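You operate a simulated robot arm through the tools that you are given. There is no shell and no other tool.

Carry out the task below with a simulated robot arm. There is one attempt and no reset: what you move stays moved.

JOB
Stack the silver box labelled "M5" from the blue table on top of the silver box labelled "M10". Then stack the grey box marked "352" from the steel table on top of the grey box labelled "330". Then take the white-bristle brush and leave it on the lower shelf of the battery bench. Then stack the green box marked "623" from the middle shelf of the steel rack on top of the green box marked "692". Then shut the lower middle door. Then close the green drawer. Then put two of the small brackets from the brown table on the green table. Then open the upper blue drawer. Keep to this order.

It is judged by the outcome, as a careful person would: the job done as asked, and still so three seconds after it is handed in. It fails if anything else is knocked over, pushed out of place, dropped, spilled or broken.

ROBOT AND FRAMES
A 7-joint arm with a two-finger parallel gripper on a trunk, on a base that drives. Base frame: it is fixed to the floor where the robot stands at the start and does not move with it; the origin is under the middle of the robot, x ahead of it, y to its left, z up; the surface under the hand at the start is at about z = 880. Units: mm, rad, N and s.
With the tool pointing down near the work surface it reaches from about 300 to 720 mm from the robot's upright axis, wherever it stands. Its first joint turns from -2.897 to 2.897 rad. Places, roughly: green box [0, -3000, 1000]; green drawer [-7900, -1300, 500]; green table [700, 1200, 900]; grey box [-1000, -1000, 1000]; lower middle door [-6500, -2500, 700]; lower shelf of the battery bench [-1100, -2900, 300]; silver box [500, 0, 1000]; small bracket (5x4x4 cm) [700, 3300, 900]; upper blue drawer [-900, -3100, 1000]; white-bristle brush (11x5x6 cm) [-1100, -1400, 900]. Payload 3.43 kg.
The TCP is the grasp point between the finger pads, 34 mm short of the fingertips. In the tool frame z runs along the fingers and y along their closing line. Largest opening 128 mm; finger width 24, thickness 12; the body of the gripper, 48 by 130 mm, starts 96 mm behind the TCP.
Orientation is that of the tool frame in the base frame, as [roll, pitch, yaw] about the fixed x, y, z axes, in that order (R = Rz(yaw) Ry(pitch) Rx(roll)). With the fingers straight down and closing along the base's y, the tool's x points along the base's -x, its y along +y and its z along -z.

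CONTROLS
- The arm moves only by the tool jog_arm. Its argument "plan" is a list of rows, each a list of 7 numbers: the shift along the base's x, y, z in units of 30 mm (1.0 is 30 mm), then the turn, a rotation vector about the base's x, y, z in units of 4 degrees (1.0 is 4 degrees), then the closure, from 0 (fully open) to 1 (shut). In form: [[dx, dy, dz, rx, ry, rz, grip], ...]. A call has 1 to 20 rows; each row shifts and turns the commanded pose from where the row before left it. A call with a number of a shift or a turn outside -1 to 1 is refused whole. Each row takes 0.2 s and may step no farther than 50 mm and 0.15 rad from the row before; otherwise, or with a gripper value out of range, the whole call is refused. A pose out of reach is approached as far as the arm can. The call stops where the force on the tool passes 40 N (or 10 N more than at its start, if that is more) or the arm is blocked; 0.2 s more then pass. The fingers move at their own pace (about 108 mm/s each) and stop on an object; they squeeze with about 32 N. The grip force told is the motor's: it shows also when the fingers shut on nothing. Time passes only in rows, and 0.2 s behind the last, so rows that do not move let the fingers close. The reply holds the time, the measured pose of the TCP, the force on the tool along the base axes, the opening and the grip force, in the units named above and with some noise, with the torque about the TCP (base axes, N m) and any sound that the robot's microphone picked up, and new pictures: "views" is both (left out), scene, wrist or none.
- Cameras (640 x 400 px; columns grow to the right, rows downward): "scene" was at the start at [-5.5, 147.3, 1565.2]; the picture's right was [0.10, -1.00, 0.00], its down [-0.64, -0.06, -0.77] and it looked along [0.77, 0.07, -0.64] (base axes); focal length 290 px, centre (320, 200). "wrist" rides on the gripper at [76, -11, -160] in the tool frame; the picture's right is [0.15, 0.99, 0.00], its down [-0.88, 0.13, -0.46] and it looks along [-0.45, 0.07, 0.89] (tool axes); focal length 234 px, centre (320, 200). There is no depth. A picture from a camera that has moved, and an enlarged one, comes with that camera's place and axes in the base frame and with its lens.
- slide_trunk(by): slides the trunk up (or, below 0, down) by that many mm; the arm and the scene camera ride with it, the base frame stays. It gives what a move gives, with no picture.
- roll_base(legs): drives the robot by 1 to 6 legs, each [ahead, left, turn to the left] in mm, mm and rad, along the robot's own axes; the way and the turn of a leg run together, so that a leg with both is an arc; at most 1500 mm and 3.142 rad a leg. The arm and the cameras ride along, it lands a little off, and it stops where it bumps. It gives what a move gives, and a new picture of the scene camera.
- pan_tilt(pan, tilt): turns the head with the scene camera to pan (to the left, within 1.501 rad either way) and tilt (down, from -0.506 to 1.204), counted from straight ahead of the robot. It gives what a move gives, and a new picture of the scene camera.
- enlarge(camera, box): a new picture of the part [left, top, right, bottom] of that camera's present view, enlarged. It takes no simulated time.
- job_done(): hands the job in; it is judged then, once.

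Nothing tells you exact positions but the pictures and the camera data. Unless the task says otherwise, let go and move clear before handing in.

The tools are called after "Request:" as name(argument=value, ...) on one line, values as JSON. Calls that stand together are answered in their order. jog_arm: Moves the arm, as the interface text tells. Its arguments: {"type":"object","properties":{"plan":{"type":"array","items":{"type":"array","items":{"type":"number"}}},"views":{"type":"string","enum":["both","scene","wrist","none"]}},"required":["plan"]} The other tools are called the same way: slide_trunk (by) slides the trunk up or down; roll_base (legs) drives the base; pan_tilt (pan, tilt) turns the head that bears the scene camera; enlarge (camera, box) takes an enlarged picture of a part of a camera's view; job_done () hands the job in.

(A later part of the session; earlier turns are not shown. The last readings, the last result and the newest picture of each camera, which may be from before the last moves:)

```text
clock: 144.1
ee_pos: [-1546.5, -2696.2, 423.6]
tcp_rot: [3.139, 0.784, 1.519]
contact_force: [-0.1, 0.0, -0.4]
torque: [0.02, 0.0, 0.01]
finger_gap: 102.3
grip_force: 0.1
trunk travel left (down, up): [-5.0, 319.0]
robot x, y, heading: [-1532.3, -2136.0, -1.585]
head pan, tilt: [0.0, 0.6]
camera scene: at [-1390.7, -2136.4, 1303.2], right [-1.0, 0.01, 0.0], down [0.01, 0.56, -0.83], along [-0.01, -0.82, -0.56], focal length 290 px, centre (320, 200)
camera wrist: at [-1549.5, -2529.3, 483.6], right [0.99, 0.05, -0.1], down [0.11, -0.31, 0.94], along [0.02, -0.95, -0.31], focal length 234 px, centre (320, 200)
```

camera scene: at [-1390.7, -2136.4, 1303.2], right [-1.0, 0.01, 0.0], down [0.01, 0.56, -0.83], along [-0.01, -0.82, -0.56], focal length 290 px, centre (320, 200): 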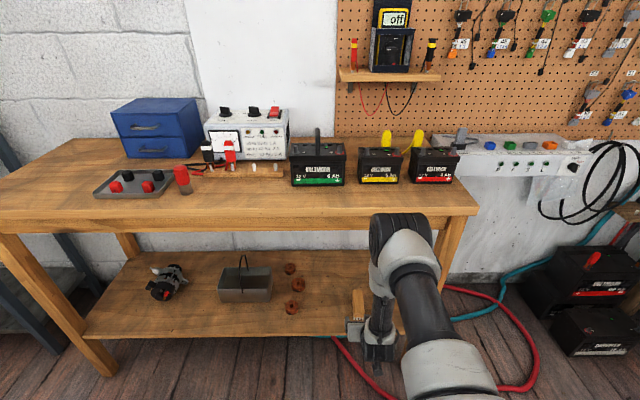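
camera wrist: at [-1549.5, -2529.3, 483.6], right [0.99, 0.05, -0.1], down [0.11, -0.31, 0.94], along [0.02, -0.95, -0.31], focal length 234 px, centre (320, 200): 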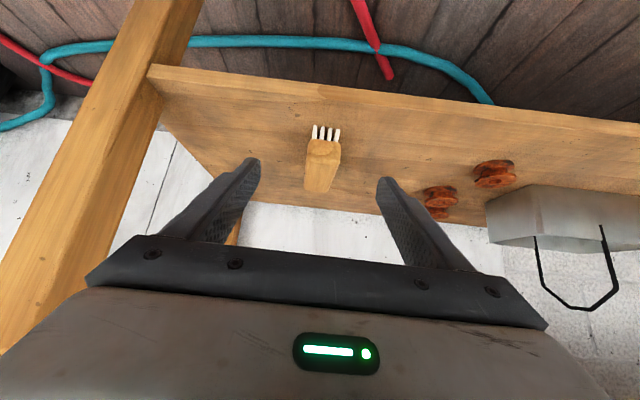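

The brush is standing on the lower shelf. I'll back away, then raise the arm and trunk.

Request:
roll_base(legs=[[-160, 0, 0]])

Request:
enlarge(camera="scene", box=[60, 180, 480, 380])

Request:
jog_arm(plan=[[0, 0.2, 0.9, 0, 0, 0, 0.3], [0, 0.2, 0.9, 0, 0, 0, 0.3], [0, 0.2, 0.9, 0, 0, 0, 0.3], [0, 0, 0.9, 0, 0, 0, 0.3], [0, 0, 0.9, 0, 0, 0, 0.3], [0, 0, 0.9, 0, 0, 0, 0.3], [0, 0, 0.9, 0, 0, 0, 0.3], [0, 0, 0.9, 0, 0, 0, 0.3], [0, 0, 0.9, 0, 0, 0, 0.3], [0, 0, 0.9, 0, 0, 0, 0.3], [0, 0, 0.9, 0, 0, 0, 0.3], [0, 0, 0.9, 0, 0, 0, 0.3], [0, 0, 0.9, 0, 0, 0, 0.3], [0, 0, 0.9, 0, 0, 0, 0.3], [0, 0, 0.9, 0, 0, 0, 0.3], [0, 0, 0, 0, 0, 0, 0.3]], views="none")

Request:
slide_trunk(by=270)

Request:
pan_tilt(pan=0.6, tilt=0.45)

```text
clock: 145.5
ee_pos: [-1544.8, -2536.7, 423.3]
tcp_rot: [3.14, 0.783, 1.518]
contact_force: [0.3, -0.9, -0.2]
torque: [-0.02, 0.01, 0.02]
finger_gap: 102.5
grip_force: 0.1
trunk travel left (down, up): [-5.0, 319.0]
robot x, y, heading: [-1531.6, -1977.0, -1.587]
head pan, tilt: [0.0, 0.6]
camera scene: at [-1388.4, -1976.7, 1303.2], right [-1.0, 0.01, 0.0], down [0.01, 0.56, -0.83], along [-0.01, -0.82, -0.56], focal length 290 px, centre (320, 200)
```

scene: 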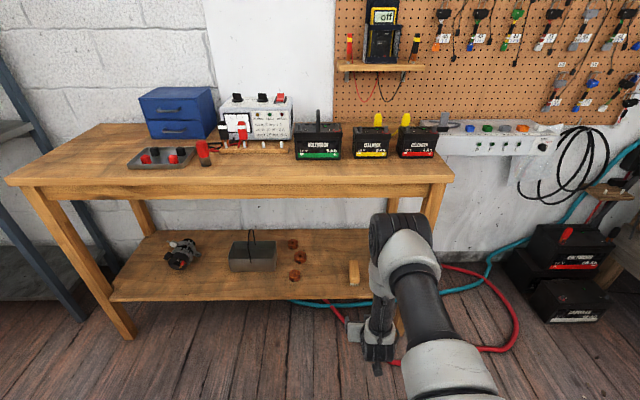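

```text
1.52 times, centred on (270, 280) of scene
camera zoom: at [-1388.4, -1976.7, 1303.2], right [-1.0, 0.01, 0.0], down [0.01, 0.56, -0.83], along [-0.01, -0.82, -0.56], focal length 441 px, centre (396, 78)
```

zoom: 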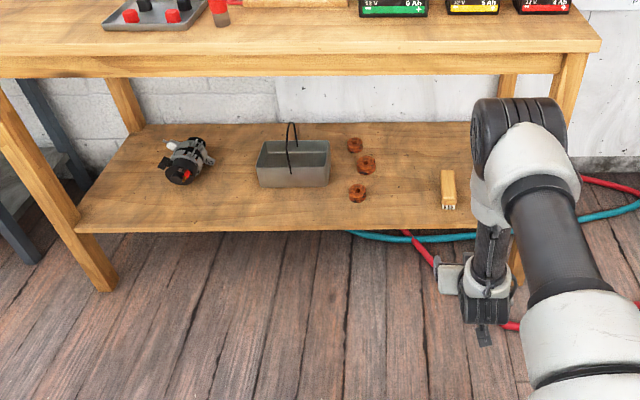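

```text
clock: 148.9
ee_pos: [-1545.0, -2518.0, 826.5]
tcp_rot: [3.141, 0.782, 1.517]
contact_force: [-0.4, -0.2, -1.0]
torque: [0.02, 0.0, -0.01]
finger_gap: 89.7
grip_force: 0.1
trunk travel left (down, up): [-5.0, 319.0]
robot x, y, heading: [-1525.6, -1976.6, -1.585]
head pan, tilt: [0.0, 0.6]
```

```text
clock: 151.6
ee_pos: [-1544.5, -2519.2, 1096.5]
tcp_rot: [3.139, 0.782, 1.518]
contact_force: [-0.2, 0.1, 0.7]
torque: [0.02, 0.03, 0.0]
finger_gap: 89.5
grip_force: 0.0
trunk travel left (down, up): [-275.0, 49.0]
robot x, y, heading: [-1526.5, -1976.6, -1.585]
head pan, tilt: [0.0, 0.6]
```

```text
clock: 152.6
ee_pos: [-1545.3, -2519.1, 1097.4]
tcp_rot: [3.14, 0.781, 1.518]
contact_force: [0.2, 0.1, 0.1]
torque: [0.01, -0.01, 0.02]
finger_gap: 89.9
grip_force: 0.1
trunk travel left (down, up): [-275.0, 49.0]
robot x, y, heading: [-1528.7, -1973.1, -1.586]
head pan, tilt: [0.6, 0.45]
camera scene: at [-1336.3, -1964.9, 1586.7], right [-0.83, -0.55, 0.0], down [-0.24, 0.36, -0.9], along [0.5, -0.75, -0.44], focal length 290 px, centre (320, 200)
```

scene: 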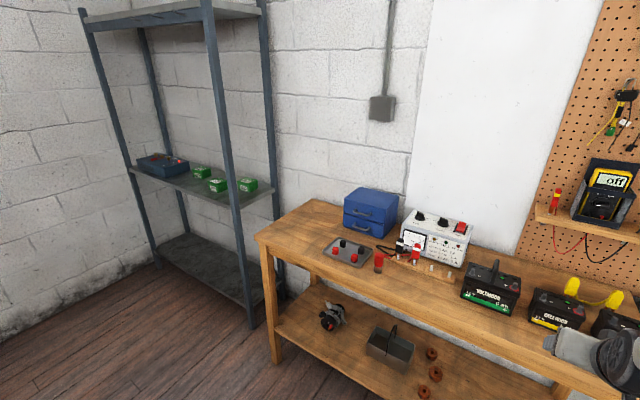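

The brush is safely placed. The steel rack is to the left with its front at y ≈ -2858 and x from about -200 to 920. I'll set the tool upright again and strafe left toward it.

Request:
jog_arm(plan=[[0, 0.3, 0.3, 0.799, -0.042, 0, 0.3], [0, 0.3, 0.3, 0.799, -0.042, 0, 0.3], [0, 0.3, 0.3, 0.799, -0.042, 0, 0.3], [0, 0.3, 0.3, 0.799, -0.042, 0, 0.3], [0, 0.3, 0.3, 0.799, -0.042, 0, 0.3], [0, 0.3, 0.3, 0.799, -0.042, 0, 0.3], [0, 0.3, 0.3, 0.799, -0.042, 0, 0.3], [0, 0.3, 0.3, 0.799, -0.042, 0, 0.3], [0, 0.3, 0.3, 0.799, -0.042, 0, 0.3], [0, 0.3, 0.3, 0.799, -0.042, 0, 0.3], [0, 0.3, 0.3, 0.799, -0.042, 0, 0.3], [0, 0.3, 0.3, 0.799, -0.042, 0, 0.3], [0, 0.3, 0, 0.799, -0.042, 0, 0.3], [0, 0.3, 0, 0.799, -0.042, 0, 0.3], [0, 0, 0, 0, 0, 0, 0.3]], views="none")

Request:
roll_base(legs=[[0, 1450, 0]])

Request:
pan_tilt(pan=0, tilt=0.5)

```text
clock: 155.8
ee_pos: [-1546.2, -2392.9, 1206.2]
tcp_rot: [3.139, -0.002, 1.518]
contact_force: [0.0, 0.1, 0.2]
torque: [0.0, -0.01, -0.03]
finger_gap: 89.6
grip_force: 0.0
trunk travel left (down, up): [-275.0, 49.0]
robot x, y, heading: [-1525.9, -1979.3, -1.589]
head pan, tilt: [0.6, 0.45]
```

```text
clock: 169.9
ee_pos: [-103.8, -2429.7, 1205.6]
tcp_rot: [3.138, 0.0, 1.497]
contact_force: [-0.3, 0.0, 0.3]
torque: [-0.01, -0.01, 0.0]
finger_gap: 89.6
grip_force: 0.0
trunk travel left (down, up): [-275.0, 49.0]
robot x, y, heading: [-77.2, -2012.8, -1.608]
head pan, tilt: [0.6, 0.45]
camera scene: at [114.4, -2007.0, 1586.7], right [-0.85, -0.53, 0.0], down [-0.23, 0.37, -0.9], along [0.48, -0.76, -0.44], focal length 290 px, centre (320, 200)
```

scene: 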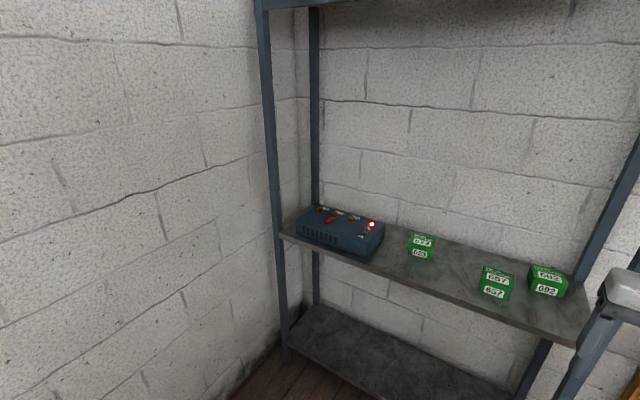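

```text
clock: 170.9
ee_pos: [-104.5, -2429.7, 1204.3]
tcp_rot: [3.138, 0.0, 1.496]
contact_force: [0.2, 0.5, 0.8]
torque: [0.03, 0.01, -0.02]
finger_gap: 89.7
grip_force: 0.1
trunk travel left (down, up): [-275.0, 49.0]
robot x, y, heading: [-74.7, -2014.5, -1.611]
head pan, tilt: [0.0, 0.499]
camera scene: at [62.0, -2020.2, 1582.3], right [-1.0, 0.04, 0.0], down [0.02, 0.48, -0.88], along [-0.03, -0.88, -0.48], focal length 290 px, centre (320, 200)
```

scene: 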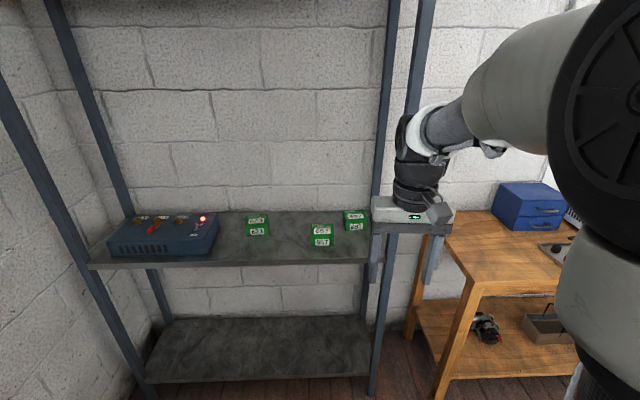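

Request:
enlarge(camera="scene", box=[230, 190, 390, 290])

```text
4.00 times, centred on (310, 240) of scene
camera zoom: at [62.0, -2020.2, 1582.3], right [-1.0, 0.04, 0.0], down [0.02, 0.48, -0.88], along [-0.03, -0.88, -0.48], focal length 1158 px, centre (360, 40)
```

zoom: 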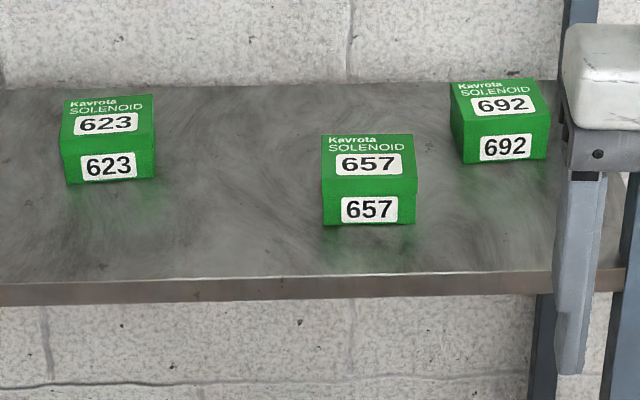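

623 is at about (280, -3019), 657 at (20, -2939) and 692 at (-120, -3034), on a shelf at z ≈ 900. I'll straighten up and stand at about x = 80, close to the rack.

Request:
roll_base(legs=[[0, 0, 0.037], [0, 150, 0], [400, 0, 0]])

Request:
pan_tilt(pan=0, tilt=0.7)

```text
clock: 175.5
ee_pos: [56.7, -2837.3, 1205.1]
tcp_rot: [3.138, 0.0, 1.53]
contact_force: [-0.1, -0.9, -0.7]
torque: [0.04, -0.01, -0.02]
finger_gap: 89.5
grip_force: 0.1
trunk travel left (down, up): [-275.0, 49.0]
robot x, y, heading: [72.2, -2420.6, -1.575]
head pan, tilt: [0.0, 0.499]
camera scene: at [209.2, -2421.5, 1582.3], right [-1.0, 0.0, 0.0], down [0.0, 0.48, -0.88], along [0.0, -0.88, -0.48], focal length 290 px, centre (320, 200)
```

scene: 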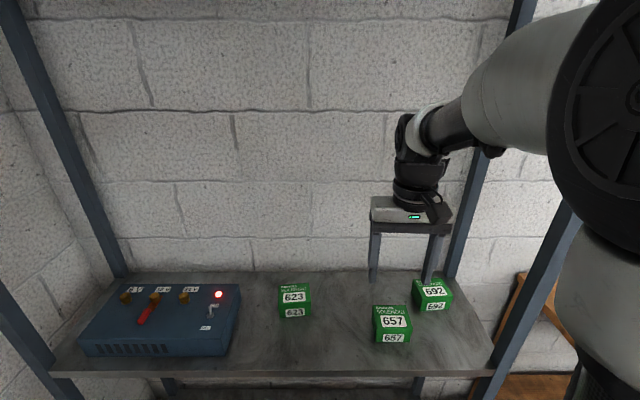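

```text
clock: 176.2
ee_pos: [56.6, -2836.2, 1205.2]
tcp_rot: [3.138, 0.001, 1.528]
contact_force: [0.1, -1.0, 0.0]
torque: [-0.01, -0.01, 0.0]
finger_gap: 89.5
grip_force: 0.1
trunk travel left (down, up): [-275.0, 49.0]
robot x, y, heading: [69.0, -2418.4, -1.579]
head pan, tilt: [0.0, 0.7]
camera scene: at [209.2, -2415.3, 1564.6], right [-1.0, 0.0, 0.0], down [0.0, 0.64, -0.77], along [0.0, -0.77, -0.64], focal length 290 px, centre (320, 200)
```

scene: 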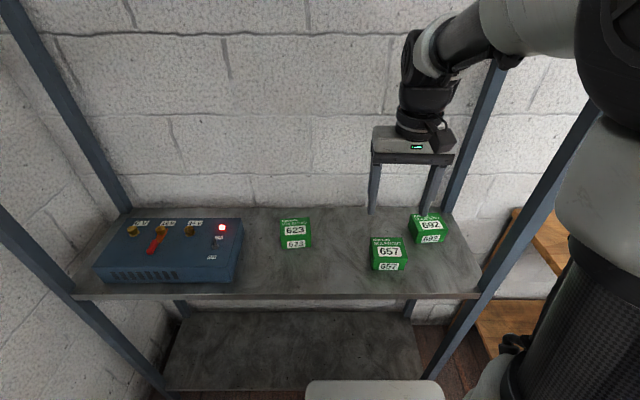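

Request:
enlarge(camera="scene", box=[260, 190, 484, 310])

```text
2.86 times, centred on (372, 250) of scene
camera zoom: at [209.2, -2415.3, 1564.6], right [-1.0, 0.0, 0.0], down [0.0, 0.64, -0.77], along [0.0, -0.77, -0.64], focal length 827 px, centre (171, 57)
```

zoom: 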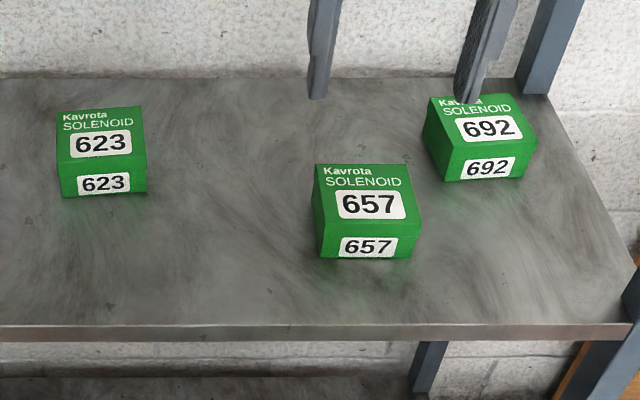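

The shelf is at z ≈ 900 and the boxes are 57 mm tall and about 87x70 mm. 623 is at (279, -3018) with yaw about +0.09, and 692 at (-123, -3037). I'll move above 623.

Request:
jog_arm(plan=[[0.741, -0.605, -0.483, 0, 0, 0.188, 0], [0.741, -0.605, -0.483, 0, 0, 0.188, 0], [0.741, -0.605, -0.483, 0, 0, 0.188, 0], [0.741, -0.605, -0.483, 0, 0, 0.188, 0], [0.741, -0.605, -0.483, 0, 0, 0.188, 0], [0.741, -0.605, -0.483, 0, 0, 0.188, 0], [0.741, -0.605, -0.483, 0, 0, 0.188, 0], [0.741, -0.605, -0.483, 0, 0, 0.188, 0], [0.741, -0.605, -0.483, 0, 0, 0.188, 0], [0.741, -0.605, -0.483, 0, 0, 0.188, 0], [0, 0, 0, 0, 0, 0, 0]])

Request:
enlarge(camera="wrist", box=[200, 80, 440, 230])

```text
clock: 178.6
ee_pos: [278.4, -3018.3, 1060.7]
tcp_rot: [3.137, 0.001, 1.66]
contact_force: [-0.2, -0.7, 0.1]
torque: [0.0, 0.04, 0.02]
finger_gap: 128.1
grip_force: 0.0
trunk travel left (down, up): [-275.0, 49.0]
robot x, y, heading: [72.5, -2419.7, -1.572]
head pan, tilt: [0.0, 0.7]
camera scene: at [209.3, -2415.4, 1564.5], right [-1.0, 0.0, 0.0], down [0.0, 0.64, -0.76], along [0.0, -0.76, -0.64], focal length 290 px, centre (320, 200)
camera wrist: at [260.6, -2943.6, 1221.2], right [0.97, 0.23, 0.0], down [0.21, -0.87, 0.46], along [0.11, -0.44, -0.89], focal length 234 px, centre (320, 200)
```

scene: 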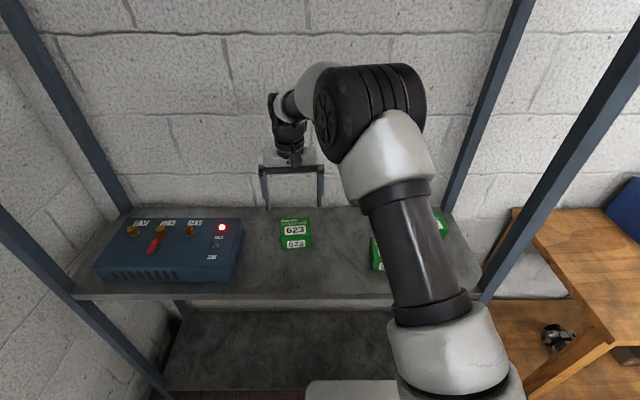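
wrist: 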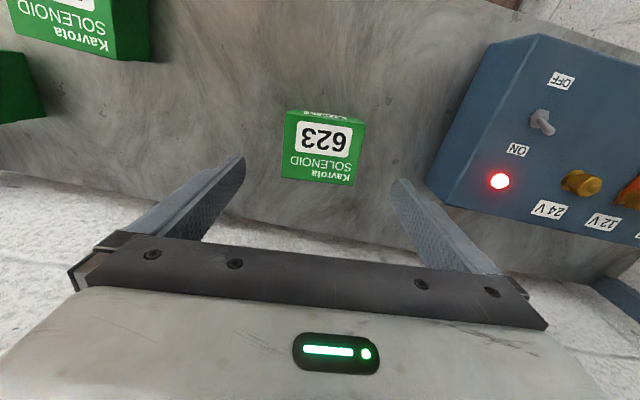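

```text
2.67 times, centred on (320, 155) of wrist
camera zoom: at [260.6, -2943.6, 1221.2], right [0.97, 0.23, 0.0], down [0.21, -0.87, 0.46], along [0.11, -0.44, -0.89], focal length 624 px, centre (320, 320)
```

zoom: 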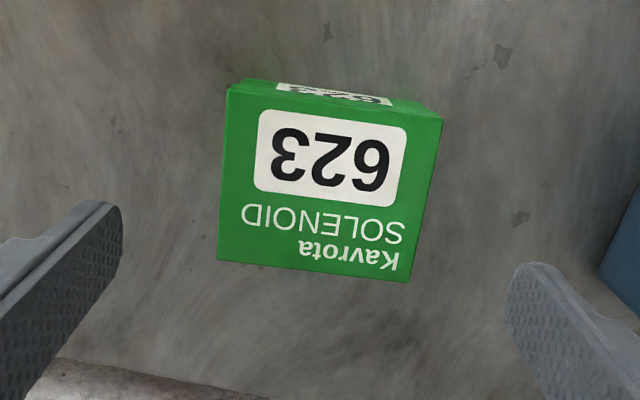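

The wrist view refines 623 to (281, -3015) with yaw 0.117. I'll descend and grip.

Request:
jog_arm(plan=[[0.08, 0.11, -0.4, 0, 0, 0.4, 0], [0, 0, -0.9, 0, 0, 0, 0], [0, 0, -0.9, 0, 0, 0, 0], [0, 0, -0.9, 0, 0, 0, 0], [0, 0, -0.6, 0, 0, 0, 0], [0, 0, -0.25, 0, 0, 0, 0], [0, 0, 0, 0, 0, 0, 0]])

```text
clock: 180.2
ee_pos: [280.4, -3014.0, 941.1]
tcp_rot: [3.137, 0.002, 1.687]
contact_force: [0.7, 0.2, -0.8]
torque: [0.0, 0.01, -0.01]
finger_gap: 127.9
grip_force: 0.1
trunk travel left (down, up): [-275.0, 49.0]
robot x, y, heading: [70.0, -2417.2, -1.572]
head pan, tilt: [0.0, 0.7]
camera scene: at [209.2, -2415.3, 1564.6], right [-1.0, 0.0, 0.0], down [0.0, 0.64, -0.76], along [0.0, -0.76, -0.64], focal length 290 px, centre (320, 200)
camera wrist: at [260.2, -2940.0, 1101.5], right [0.97, 0.26, 0.0], down [0.23, -0.86, 0.46], along [0.12, -0.44, -0.89], focal length 234 px, centre (320, 200)
```

scene: 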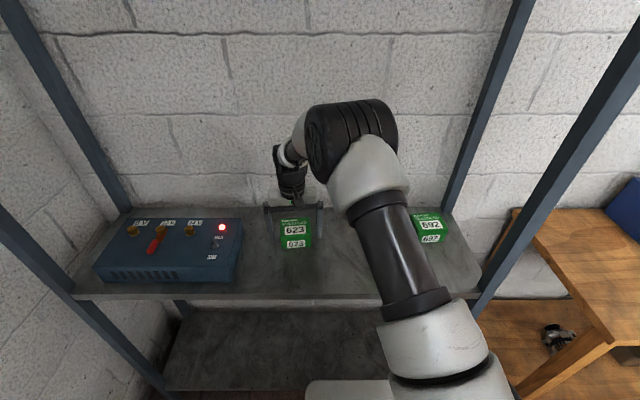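
wrist: 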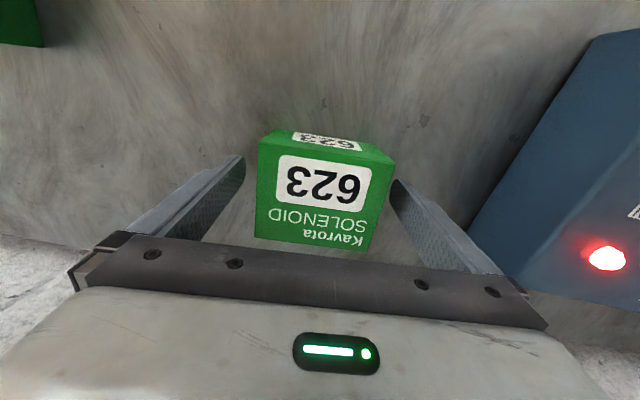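

Request:
jog_arm(plan=[[0, 0, 0, 0, 0, 0, 0.2], [0, 0, 0, 0, 0, 0, 0.5], [0, 0, 0, 0, 0, 0, 1], [0, 0, 0, 0, 0, 0, 1], [0, 0, 0.4, 0, 0, 0, 1], [0, 0, 0.8, 0, 0, 0, 1], [0, 0, 0.9, 0, 0, 0, 1], [0, 0, 0.9, 0, 0, 0, 1], [0, 0, 0.8, 0, 0, 0, 1], [0, 0, 0, 0, 0, 0, 1]], views="wrist")

```text
clock: 182.4
ee_pos: [282.3, -3014.1, 1053.8]
tcp_rot: [3.137, 0.0, 1.688]
contact_force: [0.2, 0.3, -4.1]
torque: [0.01, -0.01, 0.02]
finger_gap: 89.9
grip_force: 32.1
trunk travel left (down, up): [-275.0, 49.0]
robot x, y, heading: [67.4, -2421.0, -1.575]
head pan, tilt: [0.0, 0.7]
camera wrist: at [261.2, -2940.3, 1214.4], right [0.97, 0.26, 0.0], down [0.23, -0.86, 0.46], along [0.12, -0.44, -0.89], focal length 234 px, centre (320, 200)
```

wrist: 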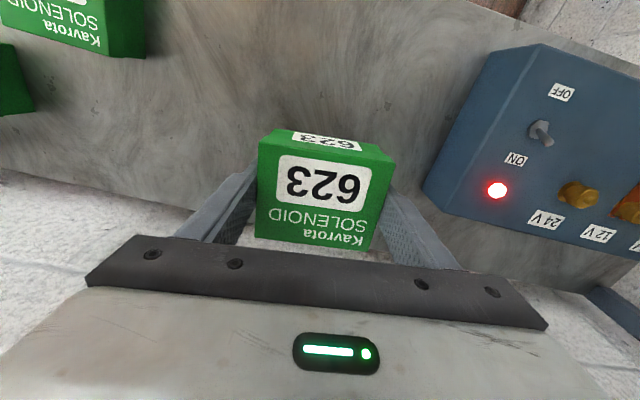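

623 is held. I'll carry it at height across to 692.

Request:
jog_arm(plan=[[-0.842, -0.044, 0, 0, 0, 0, 1], [-0.842, -0.044, 0, 0, 0, 0, 1], [-0.842, -0.044, 0, 0, 0, 0, 1], [-0.842, -0.044, 0, 0, 0, 0, 1], [-0.842, -0.044, 0, 0, 0, 0, 1], [-0.842, -0.044, 0, 0, 0, 0, 1], [-0.842, -0.044, 0, 0, 0, 0, 1], [-0.842, -0.044, 0, 0, 0, 0, 1], [-0.842, -0.044, 0, 0, 0, 0, 1], [-0.842, -0.044, 0, 0, 0, 0, 1], [-0.842, -0.044, 0, 0, 0, 0, 1], [-0.842, -0.044, 0, 0, 0, 0, 1], [-0.842, -0.044, 0, 0, 0, 0, 1], [-0.842, -0.044, 0, 0, 0, 0, 1], [0, 0, 0, 0, 0, 0, 1]])

Request:
enlarge(camera="wrist", box=[100, 60, 420, 260])

```text
clock: 185.6
ee_pos: [-71.1, -3032.8, 1055.5]
tcp_rot: [3.138, 0.001, 1.688]
contact_force: [0.1, -0.1, -4.5]
torque: [-0.01, -0.01, -0.01]
finger_gap: 90.2
grip_force: 32.5
trunk travel left (down, up): [-275.0, 49.0]
robot x, y, heading: [70.0, -2417.2, -1.58]
head pan, tilt: [0.0, 0.7]
camera scene: at [209.1, -2415.6, 1564.6], right [-1.0, 0.0, 0.0], down [0.0, 0.64, -0.76], along [0.0, -0.76, -0.64], focal length 290 px, centre (320, 200)
camera wrist: at [-92.1, -2959.7, 1214.8], right [0.97, 0.26, 0.0], down [0.23, -0.86, 0.46], along [0.12, -0.44, -0.89], focal length 234 px, centre (320, 200)
```

scene: 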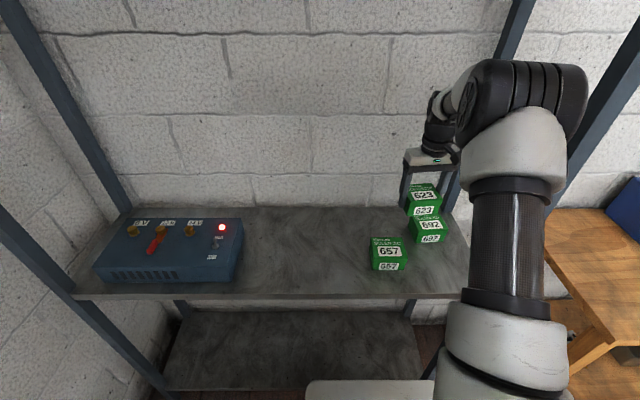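
wrist: 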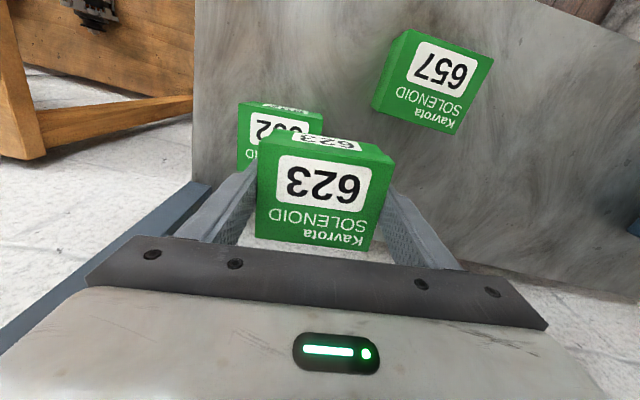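

```text
2.00 times, centred on (260, 160) of wrist
camera zoom: at [-92.1, -2959.7, 1214.8], right [0.97, 0.26, 0.0], down [0.23, -0.86, 0.46], along [0.12, -0.44, -0.89], focal length 468 px, centre (440, 280)
```

zoom: 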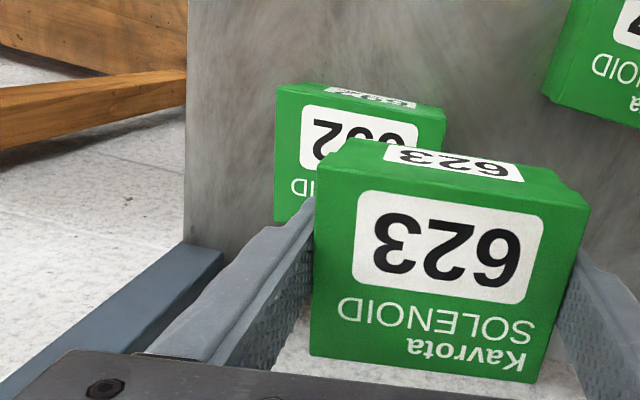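

692 is refined to (-119, -3033) with yaw about 0.1. I'll align above it.

Request:
jog_arm(plan=[[-0.8, 0, 0, 0, 0, -0.1, 1], [-0.8, 0, 0, 0, 0, -0.1, 1], [0, 0, 0, 0, 0, 0, 1]])

Request:
enlarge(camera="wrist", box=[200, 90, 440, 240])

```text
clock: 186.4
ee_pos: [-119.5, -3035.1, 1054.4]
tcp_rot: [3.138, 0.0, 1.674]
contact_force: [-0.1, 0.6, -3.6]
torque: [0.0, -0.01, -0.02]
finger_gap: 89.8
grip_force: 31.8
trunk travel left (down, up): [-275.0, 49.0]
robot x, y, heading: [73.5, -2416.5, -1.572]
head pan, tilt: [0.0, 0.7]
camera scene: at [209.1, -2415.6, 1564.6], right [-1.0, 0.0, 0.0], down [0.0, 0.64, -0.76], along [0.0, -0.76, -0.64], focal length 290 px, centre (320, 200)
camera wrist: at [-140.0, -2959.9, 1214.6], right [0.97, 0.25, 0.0], down [0.22, -0.86, 0.46], along [0.12, -0.44, -0.89], focal length 234 px, centre (320, 200)
```

scene: 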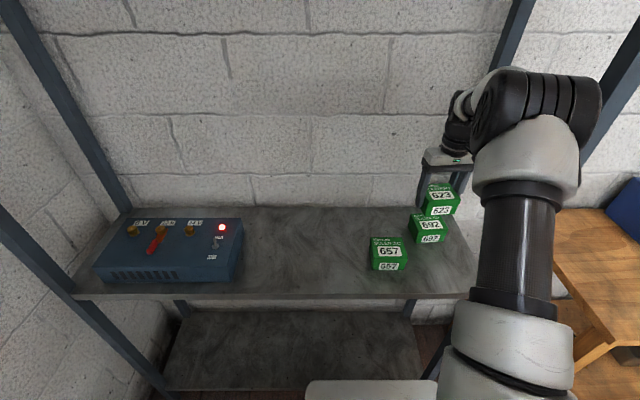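
wrist: 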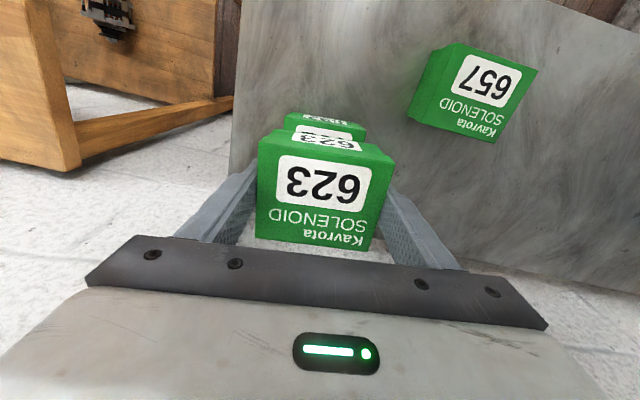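

```text
2.67 times, centred on (320, 165) of wrist
camera zoom: at [-140.0, -2959.9, 1214.6], right [0.97, 0.25, 0.0], down [0.22, -0.86, 0.46], along [0.12, -0.44, -0.89], focal length 624 px, centre (320, 293)
```

zoom: 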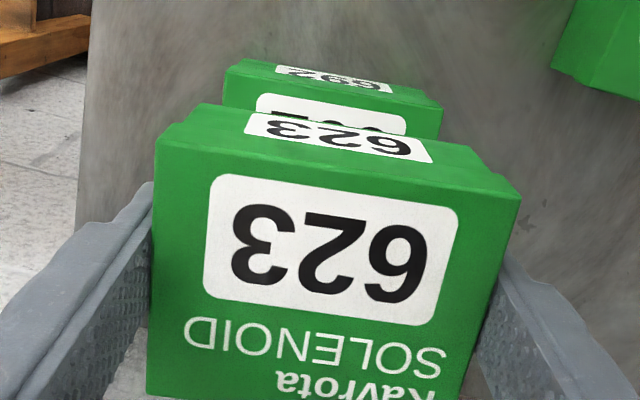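

623 is aligned over 692 to within about 1.5 mm. I'll lower it toward contact.

Request:
jog_arm(plan=[[0, 0, -0.6, 0, 0, 0, 1], [0, 0, -0.6, 0, 0, 0, 1], [0, 0, -0.4, 0, 0, 0, 1], [0, 0, 0, 0, 0, 0, 1]], views="none")

Request:
jog_arm(plan=[[0, 0, -0.08, 0, 0, 0, 1], [0, 0, 0, 0, 0, 0, 1]], views="none")

Request:
jog_arm(plan=[[0, 0, -0.06, 0, 0, 0, 1], [0, 0, 0, 0, 0, 0, 1]], views="wrist")

```text
clock: 187.4
ee_pos: [-121.1, -3032.9, 1006.9]
tcp_rot: [3.138, 0.0, 1.673]
contact_force: [-0.4, 0.2, -3.6]
torque: [0.01, 0.03, 0.02]
finger_gap: 90.1
grip_force: 32.4
trunk travel left (down, up): [-275.0, 49.0]
robot x, y, heading: [68.4, -2422.9, -1.576]
head pan, tilt: [0.0, 0.7]
```

```text
clock: 188.0
ee_pos: [-120.0, -3033.3, 1004.6]
tcp_rot: [3.139, -0.001, 1.674]
contact_force: [0.6, -0.2, -3.7]
torque: [-0.04, 0.0, -0.03]
finger_gap: 90.0
grip_force: 31.7
trunk travel left (down, up): [-275.0, 49.0]
robot x, y, heading: [70.4, -2419.4, -1.573]
head pan, tilt: [0.0, 0.7]
```

```text
clock: 188.6
ee_pos: [-121.2, -3033.0, 1001.7]
tcp_rot: [3.138, -0.001, 1.672]
contact_force: [-0.1, -0.2, -3.5]
torque: [0.03, 0.0, -0.02]
finger_gap: 89.7
grip_force: 32.3
trunk travel left (down, up): [-275.0, 49.0]
robot x, y, heading: [71.7, -2415.5, -1.57]
head pan, tilt: [0.0, 0.7]
camera wrist: at [-140.0, -2959.4, 1162.4], right [0.97, 0.25, 0.0], down [0.22, -0.86, 0.46], along [0.12, -0.44, -0.89], focal length 234 px, centre (320, 200)
```

wrist: 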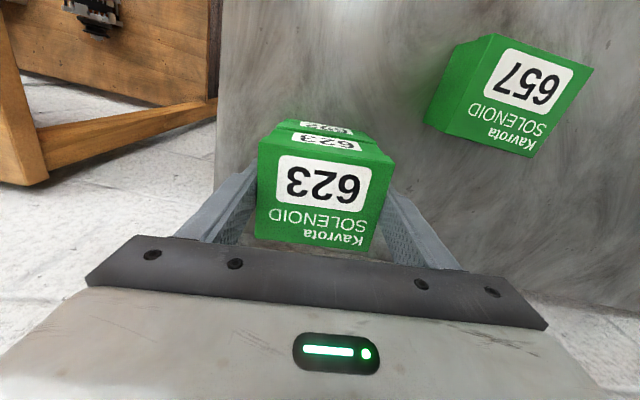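

Request:
jog_arm(plan=[[0, 0, -0.06, 0, 0, 0, 1], [0, 0, 0, 0, 0, 0, 1]], views="none")

Request:
jog_arm(plan=[[0, 0, -0.05, 0, 0, 0, 1], [0, 0, 0, 0, 0, 0, 1]], views="none")

```text
clock: 189.2
ee_pos: [-121.7, -3032.7, 1001.5]
tcp_rot: [3.139, 0.0, 1.673]
contact_force: [-0.3, -0.6, -4.2]
torque: [0.01, 0.01, 0.03]
finger_gap: 89.7
grip_force: 31.6
trunk travel left (down, up): [-275.0, 49.0]
robot x, y, heading: [71.4, -2417.7, -1.572]
head pan, tilt: [0.0, 0.7]
```

```text
clock: 189.8
ee_pos: [-120.6, -3033.6, 999.0]
tcp_rot: [3.14, -0.002, 1.673]
contact_force: [-0.6, 0.1, -3.6]
torque: [-0.01, 0.02, 0.02]
finger_gap: 89.9
grip_force: 31.4
trunk travel left (down, up): [-275.0, 49.0]
robot x, y, heading: [70.0, -2415.0, -1.573]
head pan, tilt: [0.0, 0.7]
```

Request:
jog_arm(plan=[[0, 0, -0.05, 0, 0, 0, 1], [0, 0, 0, 0, 0, 0, 1]], views="none")

Request:
jog_arm(plan=[[0, 0, -0.05, 0, 0, 0, 1], [0, 0, 0, 0, 0, 0, 1]], views="none")

```text
clock: 190.4
ee_pos: [-121.9, -3031.6, 997.4]
tcp_rot: [3.136, -0.002, 1.675]
contact_force: [-0.4, 0.3, -4.5]
torque: [0.0, 0.02, -0.02]
finger_gap: 90.0
grip_force: 31.7
trunk travel left (down, up): [-275.0, 49.0]
robot x, y, heading: [70.7, -2423.4, -1.572]
head pan, tilt: [0.0, 0.7]
```

```text
clock: 191.0
ee_pos: [-121.0, -3032.3, 996.8]
tcp_rot: [3.138, -0.002, 1.675]
contact_force: [1.9, 0.3, -1.2]
torque: [0.12, 0.1, -0.03]
finger_gap: 89.6
grip_force: 31.8
trunk travel left (down, up): [-275.0, 49.0]
robot x, y, heading: [75.8, -2416.9, -1.574]
head pan, tilt: [0.0, 0.7]
```

Contact is just starting. One more small step, then release.

Request:
jog_arm(plan=[[0, 0, -0.05, 0, 0, 0, 1], [0, 0, 0, 0, 0, 0, 1]], views="none")

Request:
jog_arm(plan=[[0, 0, 0.02, 0, 0, 0, 0.27], [0, 0, 0, 0, 0, 0, 0.2], [0, 0, 0, 0, 0, 0, 0.12], [0, 0, 0, 0, 0, 0, 0.12], [0, 0, 0.5, 0, 0, 0, 0.12], [0, 0, 0.9, 0, 0, 0, 0.12], [0, 0, 0.9, 0, 0, 0, 0.12], [0, 0, 0.9, 0, 0, 0, 0.12], [0, 0, 0.9, 0, 0, 0, 0.12], [0.5, 0, 0.5, 0, 0, 0, 0.12], [0.8, 0.4, 0, 0, 0, 0, 0.12], [0.8, 0.6, 0, 0, 0, 0, 0.12], [0.8, 0.6, 0, 0, 0, 0, 0.12], [0, 0, 0, 0, 0, 0, 0.12]])

Request:
enlarge(camera="scene", box=[330, 150, 490, 300])

```text
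clock: 191.6
ee_pos: [-121.4, -3032.7, 996.7]
tcp_rot: [3.139, 0.003, 1.674]
contact_force: [1.7, 3.4, 9.3]
torque: [0.52, 0.42, -0.2]
finger_gap: 89.7
grip_force: 32.3
trunk travel left (down, up): [-275.0, 49.0]
robot x, y, heading: [69.8, -2421.3, -1.572]
head pan, tilt: [0.0, 0.7]
```

```text
clock: 194.6
ee_pos: [-35.4, -2983.9, 1135.1]
tcp_rot: [3.139, 0.001, 1.673]
contact_force: [-0.5, -0.6, -0.4]
torque: [0.03, 0.0, -0.02]
finger_gap: 112.7
grip_force: 0.0
trunk travel left (down, up): [-275.0, 49.0]
robot x, y, heading: [69.9, -2418.0, -1.573]
head pan, tilt: [0.0, 0.7]
camera scene: at [209.3, -2415.2, 1564.5], right [-1.0, 0.0, 0.0], down [0.0, 0.64, -0.77], along [0.0, -0.77, -0.64], focal length 290 px, centre (320, 200)
camera wrist: at [-54.7, -2909.9, 1295.2], right [0.97, 0.25, 0.0], down [0.22, -0.86, 0.46], along [0.12, -0.44, -0.89], focal length 234 px, centre (320, 200)
```

scene: 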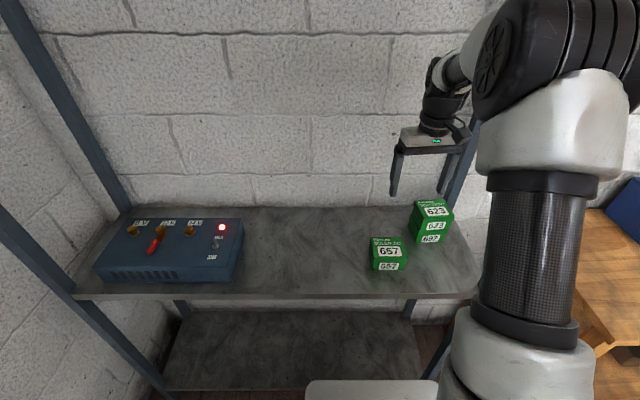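
wrist: 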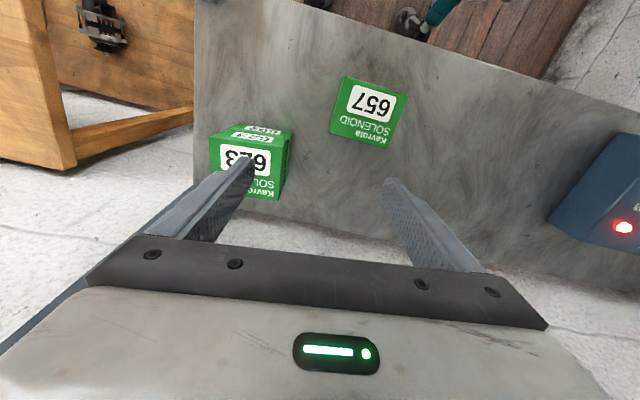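

```text
2.67 times, centred on (410, 225) of scene
camera zoom: at [209.3, -2415.2, 1564.5], right [-1.0, 0.0, 0.0], down [0.0, 0.64, -0.77], along [0.0, -0.77, -0.64], focal length 772 px, centre (80, 133)
```

zoom: 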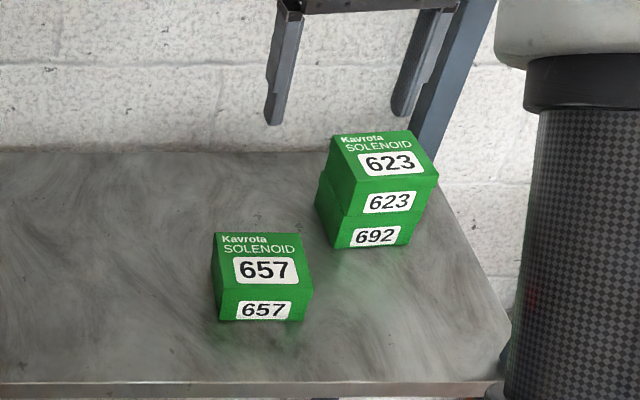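

623 sits squarely on 692. I'll retract the arm, back out of the rack and head west toward the doors and drawers.

Request:
jog_arm(plan=[[0.5, 0.8, 0.3, 0, 0, -0.15, 0.5], [0.5, 0.8, 0.3, 0, 0, -0.15, 0.5], [0.5, 0.8, 0.3, 0, 0, -0.15, 0.5], [0.5, 0.8, 0.3, 0, 0, -0.15, 0.5], [0.5, 0.8, 0.3, 0, 0, -0.15, 0.5], [0.4, 0.8, 0.3, 0, 0, -0.15, 0.5], [0.3, 0.4, 0.3, 0, 0, -0.2, 0.5], [0, 0, 0, 0, 0, 0, 0.5]], views="none")

Request:
roll_base(legs=[[-400, 0, 0], [0, 0, -1.57]])

```text
clock: 196.4
ee_pos: [63.7, -2829.3, 1197.9]
tcp_rot: [3.137, 0.0, 1.597]
contact_force: [-0.1, -0.5, -0.2]
torque: [0.0, 0.0, 0.02]
finger_gap: 64.2
grip_force: 0.0
trunk travel left (down, up): [-275.0, 49.0]
robot x, y, heading: [66.7, -2418.7, -1.575]
head pan, tilt: [0.0, 0.7]
```

```text
clock: 202.9
ee_pos: [-335.5, -1999.9, 1199.4]
tcp_rot: [3.137, -0.001, 0.002]
contact_force: [0.1, -0.7, -0.1]
torque: [-0.01, 0.02, -0.01]
finger_gap: 64.1
grip_force: 0.1
trunk travel left (down, up): [-275.0, 49.0]
robot x, y, heading: [74.8, -2018.7, 3.113]
head pan, tilt: [0.0, 0.7]
camera scene: at [74.5, -2156.8, 1564.6], right [0.03, 1.0, 0.0], down [0.64, -0.02, -0.76], along [-0.76, 0.02, -0.64], focal length 290 px, centre (320, 200)
```

scene: 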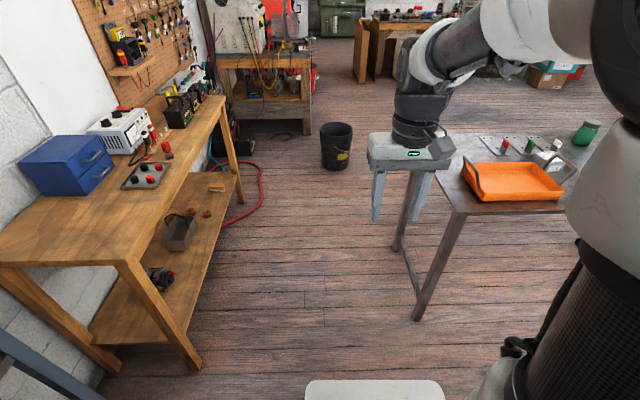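

The aisle between bench and steel table is clear. I'll drive west along it, then strafe north past the bucket.

Request:
roll_base(legs=[[0, 0, 0.028], [1400, 0, 0], [350, 0, 0], [0, -1200, 0]])

Request:
pan_tilt(pan=0, tilt=0.35)

Request:
pan_tilt(pan=0.7, tilt=0.35)

```text
clock: 223.5
ee_pos: [-2040.0, -764.4, 1198.6]
tcp_rot: [3.138, 0.001, 0.0]
contact_force: [-0.3, 0.0, -1.0]
torque: [-0.02, 0.0, 0.0]
finger_gap: 64.1
grip_force: 0.0
trunk travel left (down, up): [-275.0, 49.0]
robot x, y, heading: [-1627.8, -781.2, 3.109]
head pan, tilt: [0.0, 0.7]
camera scene: at [-1628.5, -922.9, 1564.6], right [0.03, 1.0, 0.0], down [0.64, -0.02, -0.76], along [-0.76, 0.02, -0.64], focal length 290 px, centre (320, 200)
```

scene: 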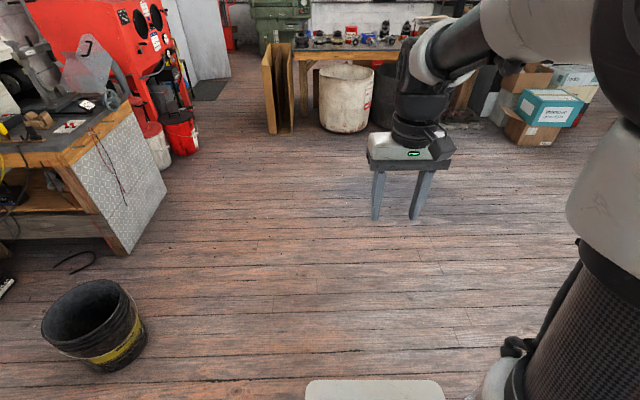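

```text
clock: 224.3
ee_pos: [-2038.6, -763.8, 1199.0]
tcp_rot: [3.138, 0.001, 0.001]
contact_force: [-0.4, -0.2, -0.2]
torque: [-0.02, -0.01, -0.03]
finger_gap: 64.0
grip_force: 0.1
trunk travel left (down, up): [-275.0, 49.0]
robot x, y, heading: [-1628.0, -779.3, 3.109]
head pan, tilt: [0.0, 0.351]
camera scene: at [-1636.7, -922.7, 1595.9], right [0.03, 1.0, 0.0], down [0.34, -0.01, -0.94], along [-0.94, 0.03, -0.34], focal length 290 px, centre (320, 200)
```

scene: 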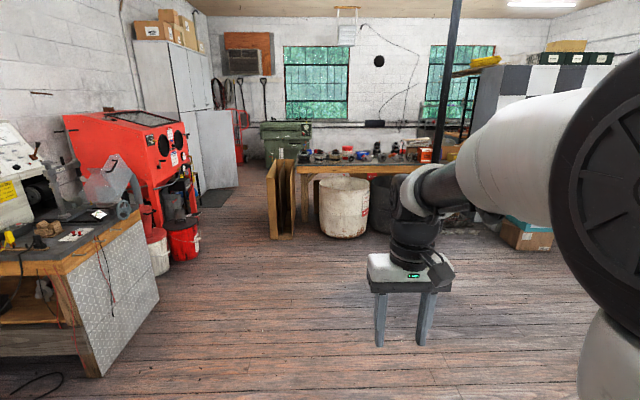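

```text
clock: 225.4
ee_pos: [-2037.7, -763.5, 1197.9]
tcp_rot: [3.139, -0.001, -0.001]
contact_force: [0.4, 0.2, 0.4]
torque: [0.03, -0.02, 0.01]
finger_gap: 63.8
grip_force: 0.1
trunk travel left (down, up): [-275.0, 49.0]
robot x, y, heading: [-1630.4, -780.7, 3.109]
head pan, tilt: [0.7, 0.351]
camera scene: at [-1616.7, -983.2, 1595.9], right [-0.62, 0.78, 0.0], down [0.27, 0.21, -0.94], along [-0.74, -0.58, -0.34], focal length 290 px, centre (320, 200)
```

scene: 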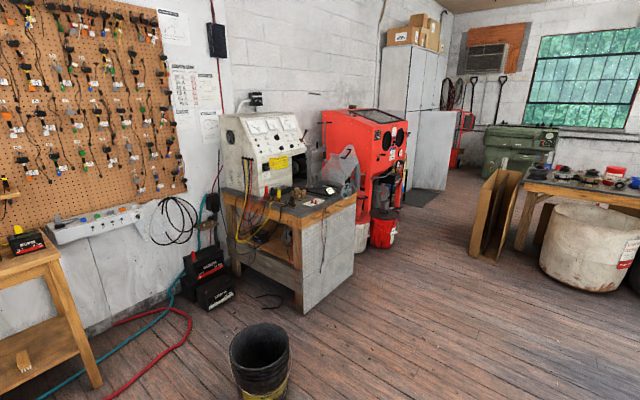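

I can see the tall grey cabinet with an open lower door and the green chest in the distance. I'll enlarge both.

Request:
pan_tilt(pan=0.3, tilt=0.3)

Request:
enlarge(camera="scene", box=[180, 60, 440, 260])

```text
clock: 226.3
ee_pos: [-2038.7, -764.7, 1199.1]
tcp_rot: [3.137, 0.0, -0.001]
contact_force: [0.2, 0.3, 0.1]
torque: [0.01, -0.01, -0.01]
finger_gap: 64.1
grip_force: 0.0
trunk travel left (down, up): [-275.0, 49.0]
robot x, y, heading: [-1629.3, -785.4, 3.11]
head pan, tilt: [0.3, 0.3]
camera scene: at [-1633.6, -950.5, 1600.7], right [-0.27, 0.96, 0.0], down [0.29, 0.08, -0.96], along [-0.92, -0.25, -0.3], focal length 290 px, centre (320, 200)
```

scene: 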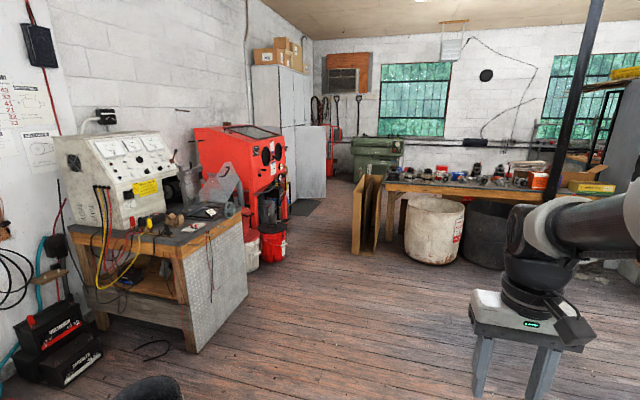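

```text
2.00 times, centred on (310, 160) of scene
camera zoom: at [-1633.6, -950.5, 1600.7], right [-0.27, 0.96, 0.0], down [0.29, 0.08, -0.96], along [-0.92, -0.25, -0.3], focal length 579 px, centre (340, 280)
```

zoom: 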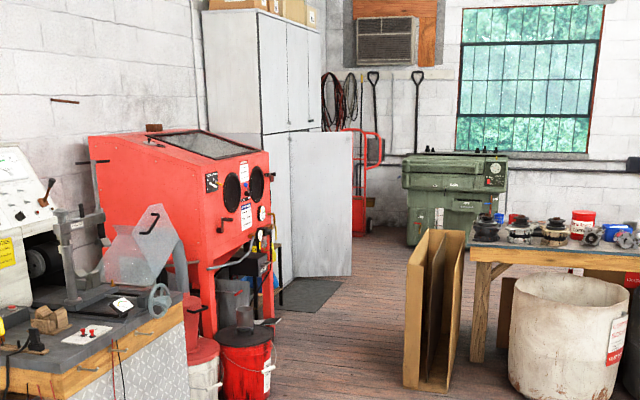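

The cabinet's lower middle door stands open about 90°, and the green chest is beyond it. The way west passes between the red bucket (y ≈ -2050) and the cardboard (y ≈ -1380), so I'll go stepwise.

Request:
roll_base(legs=[[0, 0, 0.032], [1400, 0, 0], [600, 0, 0], [0, 800, 0]])

Request:
pan_tilt(pan=0, tilt=0.45)

```text
clock: 244.5
ee_pos: [-4007.2, -1642.7, 1199.3]
tcp_rot: [3.139, 0.0, 0.054]
contact_force: [0.0, -0.8, 0.5]
torque: [-0.01, 0.01, -0.01]
finger_gap: 64.0
grip_force: 0.1
trunk travel left (down, up): [-275.0, 49.0]
robot x, y, heading: [-3598.4, -1637.8, -3.112]
head pan, tilt: [0.3, 0.3]
camera scene: at [-3592.0, -1805.4, 1600.7], right [-0.32, 0.95, 0.0], down [0.28, 0.09, -0.96], along [-0.91, -0.3, -0.3], focal length 290 px, centre (320, 200)
```

scene: 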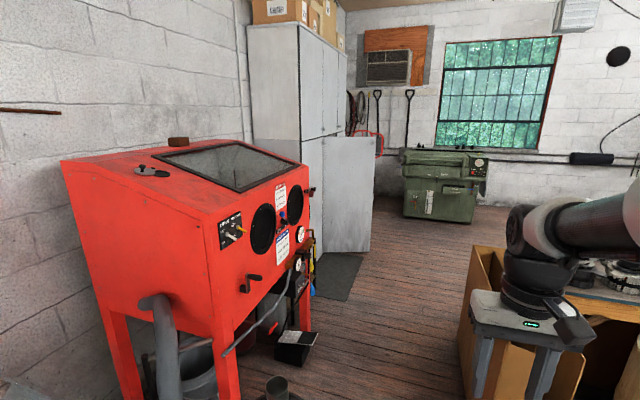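

```text
clock: 245.3
ee_pos: [-4006.5, -1643.1, 1198.5]
tcp_rot: [3.139, 0.0, 0.054]
contact_force: [1.6, 0.5, -0.3]
torque: [-0.04, -0.04, 0.0]
finger_gap: 64.2
grip_force: 0.2
trunk travel left (down, up): [-275.0, 49.0]
robot x, y, heading: [-3598.5, -1636.4, -3.117]
head pan, tilt: [0.0, 0.45]
camera scene: at [-3595.3, -1777.9, 1586.8], right [-0.03, 1.0, 0.0], down [0.43, 0.01, -0.9], along [-0.9, -0.02, -0.43], focal length 290 px, centre (320, 200)
```

scene: 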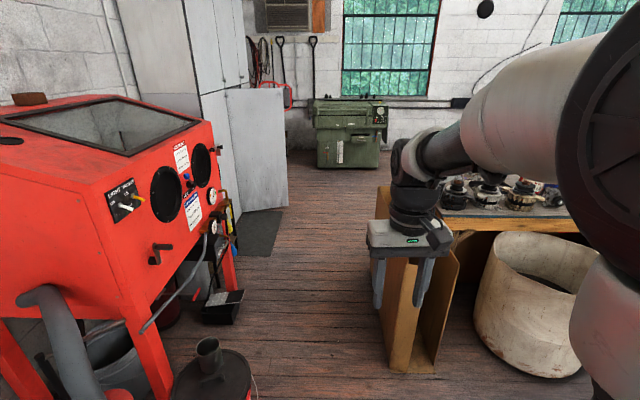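

There is room to pass between the bucket (edge y ≈ -2090) and the cardboard (y ≈ -1400). I'll straighten, centre at y ≈ -1745 and go ahead.

Request:
roll_base(legs=[[0, 0, -0.024], [0, 105, 0], [1300, 0, 0]])

Request:
pan_tilt(pan=0.3, tilt=0.45)

```text
clock: 253.4
ee_pos: [-5306.9, -1716.2, 1196.9]
tcp_rot: [3.139, 0.0, 0.01]
contact_force: [-0.5, -0.1, 0.4]
torque: [-0.01, 0.02, -0.02]
finger_gap: 63.9
grip_force: 0.1
trunk travel left (down, up): [-275.0, 49.0]
robot x, y, heading: [-4894.7, -1728.7, 3.122]
head pan, tilt: [0.0, 0.45]
camera scene: at [-4902.3, -1869.0, 1586.7], right [0.02, 1.0, 0.0], down [0.44, -0.01, -0.9], along [-0.9, 0.02, -0.44], focal length 290 px, centre (320, 200)
```

scene: 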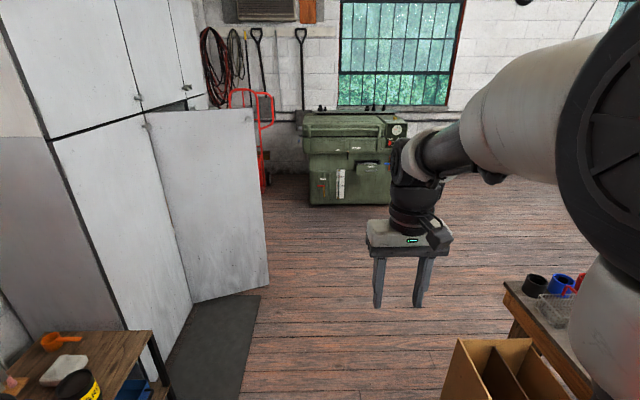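

```text
clock: 254.2
ee_pos: [-5307.2, -1715.8, 1198.1]
tcp_rot: [3.14, 0.001, 0.013]
contact_force: [0.4, 0.6, -0.3]
torque: [0.01, -0.01, 0.0]
finger_gap: 63.9
grip_force: 0.0
trunk travel left (down, up): [-275.0, 49.0]
robot x, y, heading: [-4898.6, -1727.2, 3.118]
head pan, tilt: [0.3, 0.45]
camera scene: at [-4898.6, -1896.2, 1586.7], right [-0.28, 0.96, 0.0], down [0.42, 0.12, -0.9], along [-0.87, -0.25, -0.44], focal length 290 px, centre (320, 200)
```

scene: 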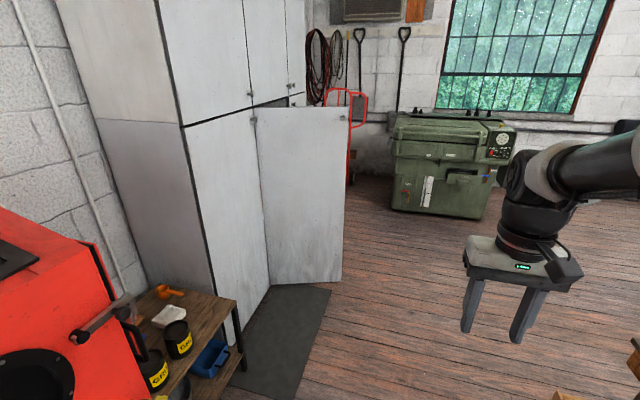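

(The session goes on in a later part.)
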